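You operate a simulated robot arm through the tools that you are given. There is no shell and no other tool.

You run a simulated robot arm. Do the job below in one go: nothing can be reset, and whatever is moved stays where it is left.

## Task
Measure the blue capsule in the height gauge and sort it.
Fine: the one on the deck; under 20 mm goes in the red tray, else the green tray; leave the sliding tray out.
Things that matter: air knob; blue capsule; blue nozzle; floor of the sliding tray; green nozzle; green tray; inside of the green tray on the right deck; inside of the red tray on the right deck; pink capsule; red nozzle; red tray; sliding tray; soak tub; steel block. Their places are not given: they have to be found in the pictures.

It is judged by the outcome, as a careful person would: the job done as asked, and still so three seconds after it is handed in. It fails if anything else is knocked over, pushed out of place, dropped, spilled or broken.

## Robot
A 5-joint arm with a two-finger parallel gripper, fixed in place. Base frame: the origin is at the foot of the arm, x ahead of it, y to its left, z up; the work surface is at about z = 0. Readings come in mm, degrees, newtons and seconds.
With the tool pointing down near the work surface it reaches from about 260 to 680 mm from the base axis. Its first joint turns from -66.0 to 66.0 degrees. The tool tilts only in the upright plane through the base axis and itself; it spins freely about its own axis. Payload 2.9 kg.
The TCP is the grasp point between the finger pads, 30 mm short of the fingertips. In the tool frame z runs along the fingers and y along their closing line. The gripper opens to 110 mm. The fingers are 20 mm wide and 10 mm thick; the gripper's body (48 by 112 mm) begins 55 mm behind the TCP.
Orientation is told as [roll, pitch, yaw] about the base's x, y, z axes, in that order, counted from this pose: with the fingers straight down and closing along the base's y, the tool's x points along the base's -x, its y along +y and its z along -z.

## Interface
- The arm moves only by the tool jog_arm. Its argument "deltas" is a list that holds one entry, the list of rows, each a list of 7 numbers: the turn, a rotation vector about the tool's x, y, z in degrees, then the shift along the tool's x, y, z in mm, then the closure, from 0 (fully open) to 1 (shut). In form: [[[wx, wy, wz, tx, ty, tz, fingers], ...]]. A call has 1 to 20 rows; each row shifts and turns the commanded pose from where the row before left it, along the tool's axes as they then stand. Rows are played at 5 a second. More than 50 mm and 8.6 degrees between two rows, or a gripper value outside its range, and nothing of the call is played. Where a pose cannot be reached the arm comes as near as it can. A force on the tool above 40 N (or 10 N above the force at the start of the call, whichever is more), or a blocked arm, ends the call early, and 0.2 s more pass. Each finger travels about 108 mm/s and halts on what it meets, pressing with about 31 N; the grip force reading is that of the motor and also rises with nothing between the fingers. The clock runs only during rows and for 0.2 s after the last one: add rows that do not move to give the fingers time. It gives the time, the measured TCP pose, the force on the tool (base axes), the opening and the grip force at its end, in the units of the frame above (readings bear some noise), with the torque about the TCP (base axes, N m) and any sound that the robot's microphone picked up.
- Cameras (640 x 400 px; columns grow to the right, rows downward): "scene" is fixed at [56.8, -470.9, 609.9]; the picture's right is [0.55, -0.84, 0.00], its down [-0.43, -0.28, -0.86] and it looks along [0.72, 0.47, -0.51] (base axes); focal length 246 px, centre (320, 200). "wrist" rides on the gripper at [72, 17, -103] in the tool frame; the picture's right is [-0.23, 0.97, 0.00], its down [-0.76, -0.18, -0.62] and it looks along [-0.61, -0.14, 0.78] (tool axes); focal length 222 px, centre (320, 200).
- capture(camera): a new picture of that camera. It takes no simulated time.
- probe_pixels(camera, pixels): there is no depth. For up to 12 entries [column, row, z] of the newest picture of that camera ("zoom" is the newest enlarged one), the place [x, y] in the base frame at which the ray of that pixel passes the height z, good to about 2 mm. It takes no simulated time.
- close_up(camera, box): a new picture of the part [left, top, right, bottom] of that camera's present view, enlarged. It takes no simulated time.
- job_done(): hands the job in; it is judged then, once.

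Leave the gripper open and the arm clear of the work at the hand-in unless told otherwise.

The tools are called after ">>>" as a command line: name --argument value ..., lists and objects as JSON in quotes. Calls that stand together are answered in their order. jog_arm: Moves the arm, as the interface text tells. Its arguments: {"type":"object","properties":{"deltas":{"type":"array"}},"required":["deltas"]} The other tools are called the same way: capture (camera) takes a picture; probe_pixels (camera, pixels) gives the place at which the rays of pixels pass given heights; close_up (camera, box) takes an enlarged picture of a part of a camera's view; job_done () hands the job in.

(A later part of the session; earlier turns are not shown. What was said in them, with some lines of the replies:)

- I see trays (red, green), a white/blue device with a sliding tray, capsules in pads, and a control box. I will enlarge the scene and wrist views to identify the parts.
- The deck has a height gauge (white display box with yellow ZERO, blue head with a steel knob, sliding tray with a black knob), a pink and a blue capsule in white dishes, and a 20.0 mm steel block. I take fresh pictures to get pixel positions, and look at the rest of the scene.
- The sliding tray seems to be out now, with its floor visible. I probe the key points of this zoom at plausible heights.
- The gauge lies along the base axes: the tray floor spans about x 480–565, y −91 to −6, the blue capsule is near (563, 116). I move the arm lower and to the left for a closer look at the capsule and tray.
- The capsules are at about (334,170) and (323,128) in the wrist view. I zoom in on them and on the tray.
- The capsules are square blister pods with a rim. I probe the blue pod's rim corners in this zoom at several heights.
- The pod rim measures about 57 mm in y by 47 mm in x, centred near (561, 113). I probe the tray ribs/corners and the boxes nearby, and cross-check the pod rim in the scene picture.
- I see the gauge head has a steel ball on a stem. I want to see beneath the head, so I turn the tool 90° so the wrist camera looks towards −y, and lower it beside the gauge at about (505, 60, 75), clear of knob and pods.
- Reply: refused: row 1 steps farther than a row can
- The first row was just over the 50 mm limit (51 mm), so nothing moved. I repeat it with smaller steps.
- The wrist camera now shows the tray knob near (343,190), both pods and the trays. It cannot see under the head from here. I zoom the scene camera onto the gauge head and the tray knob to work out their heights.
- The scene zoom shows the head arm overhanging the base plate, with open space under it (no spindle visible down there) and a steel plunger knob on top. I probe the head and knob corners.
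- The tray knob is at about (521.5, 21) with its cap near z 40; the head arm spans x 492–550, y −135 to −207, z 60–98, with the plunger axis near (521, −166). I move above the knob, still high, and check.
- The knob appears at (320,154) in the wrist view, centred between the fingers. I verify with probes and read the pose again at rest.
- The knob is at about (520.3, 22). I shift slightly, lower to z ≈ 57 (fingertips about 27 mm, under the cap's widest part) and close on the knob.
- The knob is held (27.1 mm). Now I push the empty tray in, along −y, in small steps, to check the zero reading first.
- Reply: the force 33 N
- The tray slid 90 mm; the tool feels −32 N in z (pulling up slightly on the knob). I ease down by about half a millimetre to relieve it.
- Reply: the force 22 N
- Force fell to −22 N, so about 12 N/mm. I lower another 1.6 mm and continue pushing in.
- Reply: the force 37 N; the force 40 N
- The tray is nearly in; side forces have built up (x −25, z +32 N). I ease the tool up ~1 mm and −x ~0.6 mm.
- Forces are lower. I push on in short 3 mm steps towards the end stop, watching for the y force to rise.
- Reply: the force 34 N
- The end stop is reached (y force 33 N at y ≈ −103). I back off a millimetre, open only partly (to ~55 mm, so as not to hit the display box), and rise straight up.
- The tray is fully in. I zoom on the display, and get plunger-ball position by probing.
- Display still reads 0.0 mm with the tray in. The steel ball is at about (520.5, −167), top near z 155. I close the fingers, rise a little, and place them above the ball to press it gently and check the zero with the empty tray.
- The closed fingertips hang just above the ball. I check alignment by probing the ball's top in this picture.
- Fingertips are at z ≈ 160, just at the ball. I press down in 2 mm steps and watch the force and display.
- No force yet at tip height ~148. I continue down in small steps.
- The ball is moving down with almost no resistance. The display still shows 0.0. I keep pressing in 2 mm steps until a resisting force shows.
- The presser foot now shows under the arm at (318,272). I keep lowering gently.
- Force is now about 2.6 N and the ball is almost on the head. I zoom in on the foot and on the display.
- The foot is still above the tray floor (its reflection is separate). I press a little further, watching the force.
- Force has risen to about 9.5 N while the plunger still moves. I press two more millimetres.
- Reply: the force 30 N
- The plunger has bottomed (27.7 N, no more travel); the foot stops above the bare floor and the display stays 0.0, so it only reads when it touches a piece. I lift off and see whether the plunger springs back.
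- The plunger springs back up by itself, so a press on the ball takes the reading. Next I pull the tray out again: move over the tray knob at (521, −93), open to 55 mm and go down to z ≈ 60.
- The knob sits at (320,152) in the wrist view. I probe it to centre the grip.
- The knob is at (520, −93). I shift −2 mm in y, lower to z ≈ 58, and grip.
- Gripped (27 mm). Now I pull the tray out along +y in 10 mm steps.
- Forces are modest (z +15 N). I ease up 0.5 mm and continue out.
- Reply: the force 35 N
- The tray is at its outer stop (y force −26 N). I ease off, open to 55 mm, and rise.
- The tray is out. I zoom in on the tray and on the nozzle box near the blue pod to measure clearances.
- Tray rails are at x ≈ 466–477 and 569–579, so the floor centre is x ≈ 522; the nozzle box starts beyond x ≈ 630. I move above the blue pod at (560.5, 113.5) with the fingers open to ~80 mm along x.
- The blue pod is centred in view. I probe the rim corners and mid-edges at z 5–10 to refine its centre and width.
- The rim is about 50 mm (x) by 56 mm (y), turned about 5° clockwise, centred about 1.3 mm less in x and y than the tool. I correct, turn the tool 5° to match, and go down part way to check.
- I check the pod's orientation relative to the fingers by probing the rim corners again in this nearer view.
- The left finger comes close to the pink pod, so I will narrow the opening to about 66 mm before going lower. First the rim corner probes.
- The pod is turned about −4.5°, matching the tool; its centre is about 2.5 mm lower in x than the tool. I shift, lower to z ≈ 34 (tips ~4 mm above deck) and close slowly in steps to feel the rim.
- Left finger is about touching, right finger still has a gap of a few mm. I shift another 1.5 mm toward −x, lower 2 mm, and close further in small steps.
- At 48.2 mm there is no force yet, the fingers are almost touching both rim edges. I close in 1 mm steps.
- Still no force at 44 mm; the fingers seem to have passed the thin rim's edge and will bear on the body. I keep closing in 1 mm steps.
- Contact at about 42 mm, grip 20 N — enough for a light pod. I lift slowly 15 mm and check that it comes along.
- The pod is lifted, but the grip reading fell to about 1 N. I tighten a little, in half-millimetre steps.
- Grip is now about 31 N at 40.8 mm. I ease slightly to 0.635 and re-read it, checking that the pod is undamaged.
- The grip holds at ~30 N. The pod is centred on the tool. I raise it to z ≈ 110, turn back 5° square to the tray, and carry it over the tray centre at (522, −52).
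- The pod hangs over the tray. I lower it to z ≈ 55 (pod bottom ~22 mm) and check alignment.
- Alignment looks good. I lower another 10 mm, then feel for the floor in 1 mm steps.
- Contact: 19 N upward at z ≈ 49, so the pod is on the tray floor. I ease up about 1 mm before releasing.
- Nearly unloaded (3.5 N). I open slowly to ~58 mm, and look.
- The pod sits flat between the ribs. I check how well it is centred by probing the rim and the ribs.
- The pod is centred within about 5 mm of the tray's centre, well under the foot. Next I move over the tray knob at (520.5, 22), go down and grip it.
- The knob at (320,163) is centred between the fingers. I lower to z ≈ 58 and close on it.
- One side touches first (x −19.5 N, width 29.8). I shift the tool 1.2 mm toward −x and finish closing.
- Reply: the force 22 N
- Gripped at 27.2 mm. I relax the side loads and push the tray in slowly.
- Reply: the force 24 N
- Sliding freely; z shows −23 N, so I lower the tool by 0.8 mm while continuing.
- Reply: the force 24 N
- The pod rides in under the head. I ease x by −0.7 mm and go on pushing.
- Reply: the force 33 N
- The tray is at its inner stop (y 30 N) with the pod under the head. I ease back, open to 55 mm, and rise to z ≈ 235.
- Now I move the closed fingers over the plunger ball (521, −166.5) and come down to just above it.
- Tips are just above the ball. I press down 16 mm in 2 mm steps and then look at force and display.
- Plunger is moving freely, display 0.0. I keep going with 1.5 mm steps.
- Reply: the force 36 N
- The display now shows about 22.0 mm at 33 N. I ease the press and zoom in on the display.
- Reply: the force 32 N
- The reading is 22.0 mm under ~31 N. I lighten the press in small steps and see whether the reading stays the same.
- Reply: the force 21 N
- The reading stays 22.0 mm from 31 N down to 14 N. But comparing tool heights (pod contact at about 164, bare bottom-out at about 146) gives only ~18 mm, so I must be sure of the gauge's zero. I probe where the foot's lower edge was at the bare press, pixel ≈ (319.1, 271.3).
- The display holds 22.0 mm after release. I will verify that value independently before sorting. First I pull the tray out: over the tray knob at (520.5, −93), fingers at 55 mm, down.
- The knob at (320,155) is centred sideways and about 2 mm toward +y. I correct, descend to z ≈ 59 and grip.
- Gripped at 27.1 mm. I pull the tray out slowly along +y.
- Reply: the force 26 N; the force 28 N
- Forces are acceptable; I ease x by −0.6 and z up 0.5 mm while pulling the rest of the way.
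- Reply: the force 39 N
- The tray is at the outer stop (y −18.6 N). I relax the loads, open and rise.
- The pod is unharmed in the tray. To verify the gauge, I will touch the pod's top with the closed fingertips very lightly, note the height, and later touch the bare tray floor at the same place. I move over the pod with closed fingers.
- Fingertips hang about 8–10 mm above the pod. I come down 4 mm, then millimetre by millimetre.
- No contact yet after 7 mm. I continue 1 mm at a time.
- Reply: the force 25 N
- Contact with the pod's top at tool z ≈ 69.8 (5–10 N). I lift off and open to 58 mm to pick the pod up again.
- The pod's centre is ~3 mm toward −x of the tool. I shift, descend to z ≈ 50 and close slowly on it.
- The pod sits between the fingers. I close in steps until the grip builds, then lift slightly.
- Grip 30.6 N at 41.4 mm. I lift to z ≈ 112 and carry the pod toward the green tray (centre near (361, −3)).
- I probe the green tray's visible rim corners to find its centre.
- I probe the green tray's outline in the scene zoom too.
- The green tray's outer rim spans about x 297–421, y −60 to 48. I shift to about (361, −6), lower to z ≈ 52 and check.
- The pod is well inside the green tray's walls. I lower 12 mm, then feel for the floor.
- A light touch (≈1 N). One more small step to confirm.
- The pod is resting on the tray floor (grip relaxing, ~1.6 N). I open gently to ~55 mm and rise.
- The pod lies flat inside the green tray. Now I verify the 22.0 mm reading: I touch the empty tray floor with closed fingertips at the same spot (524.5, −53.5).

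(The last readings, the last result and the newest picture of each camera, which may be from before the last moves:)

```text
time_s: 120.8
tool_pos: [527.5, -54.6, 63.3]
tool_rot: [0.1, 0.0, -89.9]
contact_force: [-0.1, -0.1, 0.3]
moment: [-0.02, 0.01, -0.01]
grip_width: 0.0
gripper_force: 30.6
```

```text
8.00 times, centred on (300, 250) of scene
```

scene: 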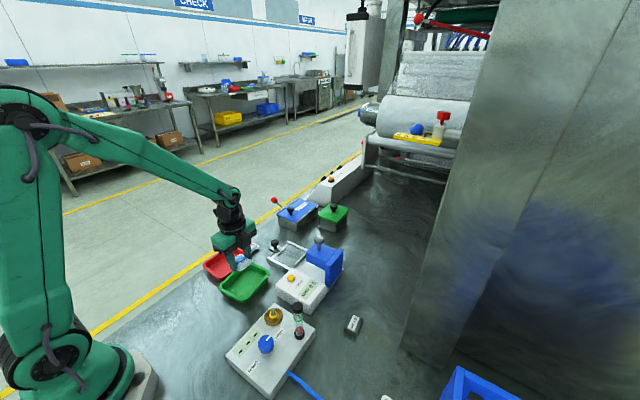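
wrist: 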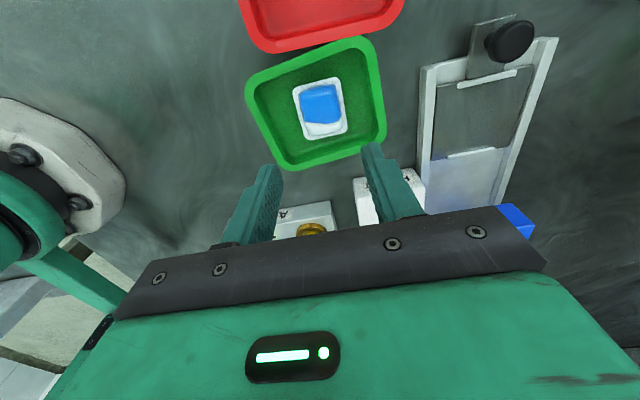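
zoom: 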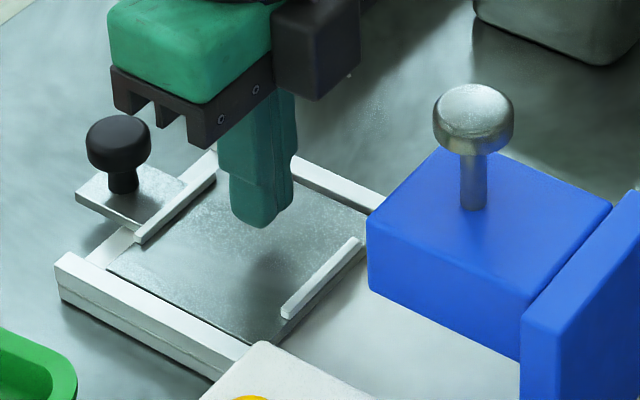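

I descend further: 8 mm, then 1 mm at a time.

>>> jog_arm --deltas '[[[0, 0, 0, 0, 0, 3, 1], [0, 0, 0, 0, 0, 3, 1], [0, 0, 0, 0, 0, 2, 1], [0, 0, 0, 0, 0, 0, 1]]]'

>>> jog_arm --deltas '[[[0, 0, 0, 0, 0, 1, 1], [0, 0, 0, 0, 0, 0, 1]]]'

>>> jog_arm --deltas '[[[0, 0, 0, 0, 0, 1, 1], [0, 0, 0, 0, 0, 0, 1]]]'

>>> jog_arm --deltas '[[[0, 0, 0, 0, 0, 1, 1], [0, 0, 0, 0, 0, 0, 1]]]'

```text
time_s: 121.8
tool_pos: [528.4, -54.5, 54.8]
tool_rot: [-0.1, 0.0, -90.0]
contact_force: [-0.2, 0.1, -0.5]
moment: [0.0, 0.0, -0.02]
grip_width: 0.2
gripper_force: 30.8
```

```text
time_s: 122.4
tool_pos: [526.6, -54.5, 53.9]
tool_rot: [0.0, 0.0, -90.0]
contact_force: [0.3, -0.4, 0.3]
moment: [0.05, 0.02, -0.04]
grip_width: 0.1
gripper_force: 31.3
```

```text
time_s: 123.0
tool_pos: [525.9, -54.6, 53.3]
tool_rot: [-0.1, 0.0, -90.0]
contact_force: [-0.1, -0.1, -0.1]
moment: [-0.03, 0.03, -0.02]
grip_width: 0.3
gripper_force: 31.3
```

```text
time_s: 123.6
tool_pos: [526.9, -53.9, 52.1]
tool_rot: [0.0, 0.0, -90.0]
contact_force: [-0.1, 0.5, -1.0]
moment: [0.02, -0.02, 0.02]
grip_width: 0.0
gripper_force: 31.3
```

>>> jog_arm --deltas '[[[0, 0, 0, 0, 0, 1, 1], [0, 0, 0, 0, 0, 0, 1]]]'

>>> jog_arm --deltas '[[[0, 0, 0, 0, 0, 1, 1], [0, 0, 0, 0, 0, 0, 1]]]'

>>> jog_arm --deltas '[[[0, 0, 0, 0, 0, 1, 1], [0, 0, 0, 0, 0, 0, 1]]]'

```text
time_s: 124.2
tool_pos: [525.6, -55.2, 51.0]
tool_rot: [0.0, 0.0, -90.0]
contact_force: [0.1, 0.1, -0.6]
moment: [0.05, 0.02, 0.01]
grip_width: 0.0
gripper_force: 30.6
```

```text
time_s: 124.8
tool_pos: [524.9, -55.6, 48.7]
tool_rot: [-0.1, -0.1, -90.0]
contact_force: [-0.1, -0.8, 0.5]
moment: [0.01, -0.03, -0.03]
grip_width: 0.0
gripper_force: 30.9
```

```text
time_s: 125.4
tool_pos: [526.2, -55.5, 48.9]
tool_rot: [0.1, 0.0, -90.0]
contact_force: [0.8, -1.0, 1.0]
moment: [0.0, 0.03, 0.01]
grip_width: 0.0
gripper_force: 30.6
```

Still no contact at tool z ≈ 49, already 21 mm below the pod's top. One more millimetre at a time.

>>> jog_arm --deltas '[[[0, 0, 0, 0, 0, 0.7, 1], [0, 0, 0, 0, 0, 0, 1]]]'

>>> jog_arm --deltas '[[[0, 0, 0, 0, 0, 0.7, 1], [0, 0, 0, 0, 0, 0, 1]]]'

>>> jog_arm --deltas '[[[0, 0, 0, 0, 0, 0.6, 1], [0, 0, 0, 0, 0, 0, 1]]]'

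```text
time_s: 126.0
tool_pos: [525.6, -54.7, 48.3]
tool_rot: [0.0, 0.0, -90.0]
contact_force: [-1.0, -0.1, -0.4]
moment: [-0.01, 0.01, 0.0]
grip_width: 0.0
gripper_force: 31.1
```

```text
time_s: 126.6
tool_pos: [525.0, -54.6, 47.0]
tool_rot: [0.0, -0.1, -90.0]
contact_force: [-5.7, 0.3, 10.7]
moment: [-0.01, 0.16, -0.03]
grip_width: 0.1
gripper_force: 31.3
```

```text
time_s: 127.2
tool_pos: [526.0, -55.8, 47.5]
tool_rot: [0.1, 0.0, -90.0]
contact_force: [-11.4, 0.0, 25.8]
moment: [0.02, 0.34, 0.03]
grip_width: 0.0
gripper_force: 30.5
```

The bare floor is met at tool z ≈ 47.8, and the pod's top was at ≈ 69.8, so the pod is ≈ 22.0 mm high: the gauge reading is right, and 22.0 ≥ 20 means the green tray, where it is. I rise, open the gripper, and move clear.

>>> jog_arm --deltas '[[[0, 0, 0, 0, 0, -2, 1], [0, 0, 0, 0, 0, -15, 1], [0, 0, 0, 0, 0, -40, 1], [0, 0, 0, 0, 0, -45, 1], [0, 0, 0, 0, 0, -45, 0.6], [0, 0, 0, 0, 0, -45, 0.3], [0, 0, 0, 0, 0, -45, 0], [0, 0, 0, 0, -20, -45, 0], [0, 0, 0, 0, -30, -30, 0], [0, 0, 0, 0, -30, -30, 0], [0, 0, 0, 0, -30, -30, 0], [0, 0, 0, 0, 0, 0, 0], [0, 0, 0, 0, 0, 0, 0]]]'

>>> capture --camera "scene"

>>> close_up --camera "scene" --box '[190, 200, 350, 300]'

>>> capture --camera "wrist"

```text
time_s: 130.0
tool_pos: [415.9, -58.2, 418.1]
tool_rot: [0.0, 0.0, -90.1]
contact_force: [-0.3, -0.7, -0.5]
moment: [0.01, 0.02, 0.03]
grip_width: 110.1
gripper_force: 0.0
```

```text
taken
```

scene: 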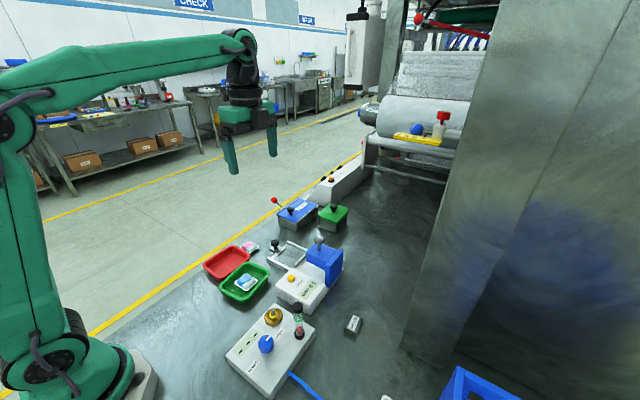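

```text
4.00 times, centred on (270, 250) of scene
```

zoom: 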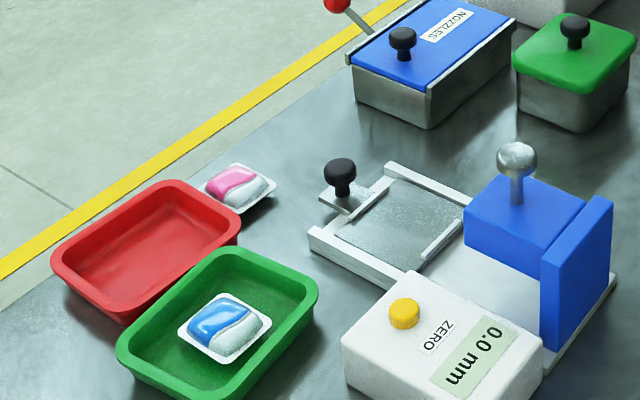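

```text
taken
```

wrist: 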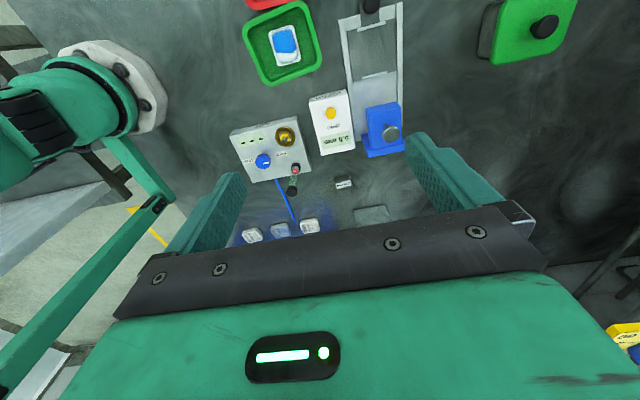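

The blue pod lies in the green tray. The sliding tray is out, with its knob back at its starting picture position (275, 242). The pink pod, steel block and other items are where they were. The gripper is open and the arm is clear and high, so I hand the job in.

>>> job_done

```text
The job is handed in.
```

The blue capsule measured 22.0 mm in the height gauge, so it went in the green tray.

- **Reading check:** the display held 22.0 mm under both light and firm pressure. I also compared fingertip contact heights on top of the capsule and on the empty tray floor. That came to about 22 mm as well. I did not move the 20.0 mm steel block or press ZERO.
- **End state:** the sliding tray is pulled out to its stop, and nothing else looked moved or knocked in the final pictures. The gripper is open and the arm is well above the work.
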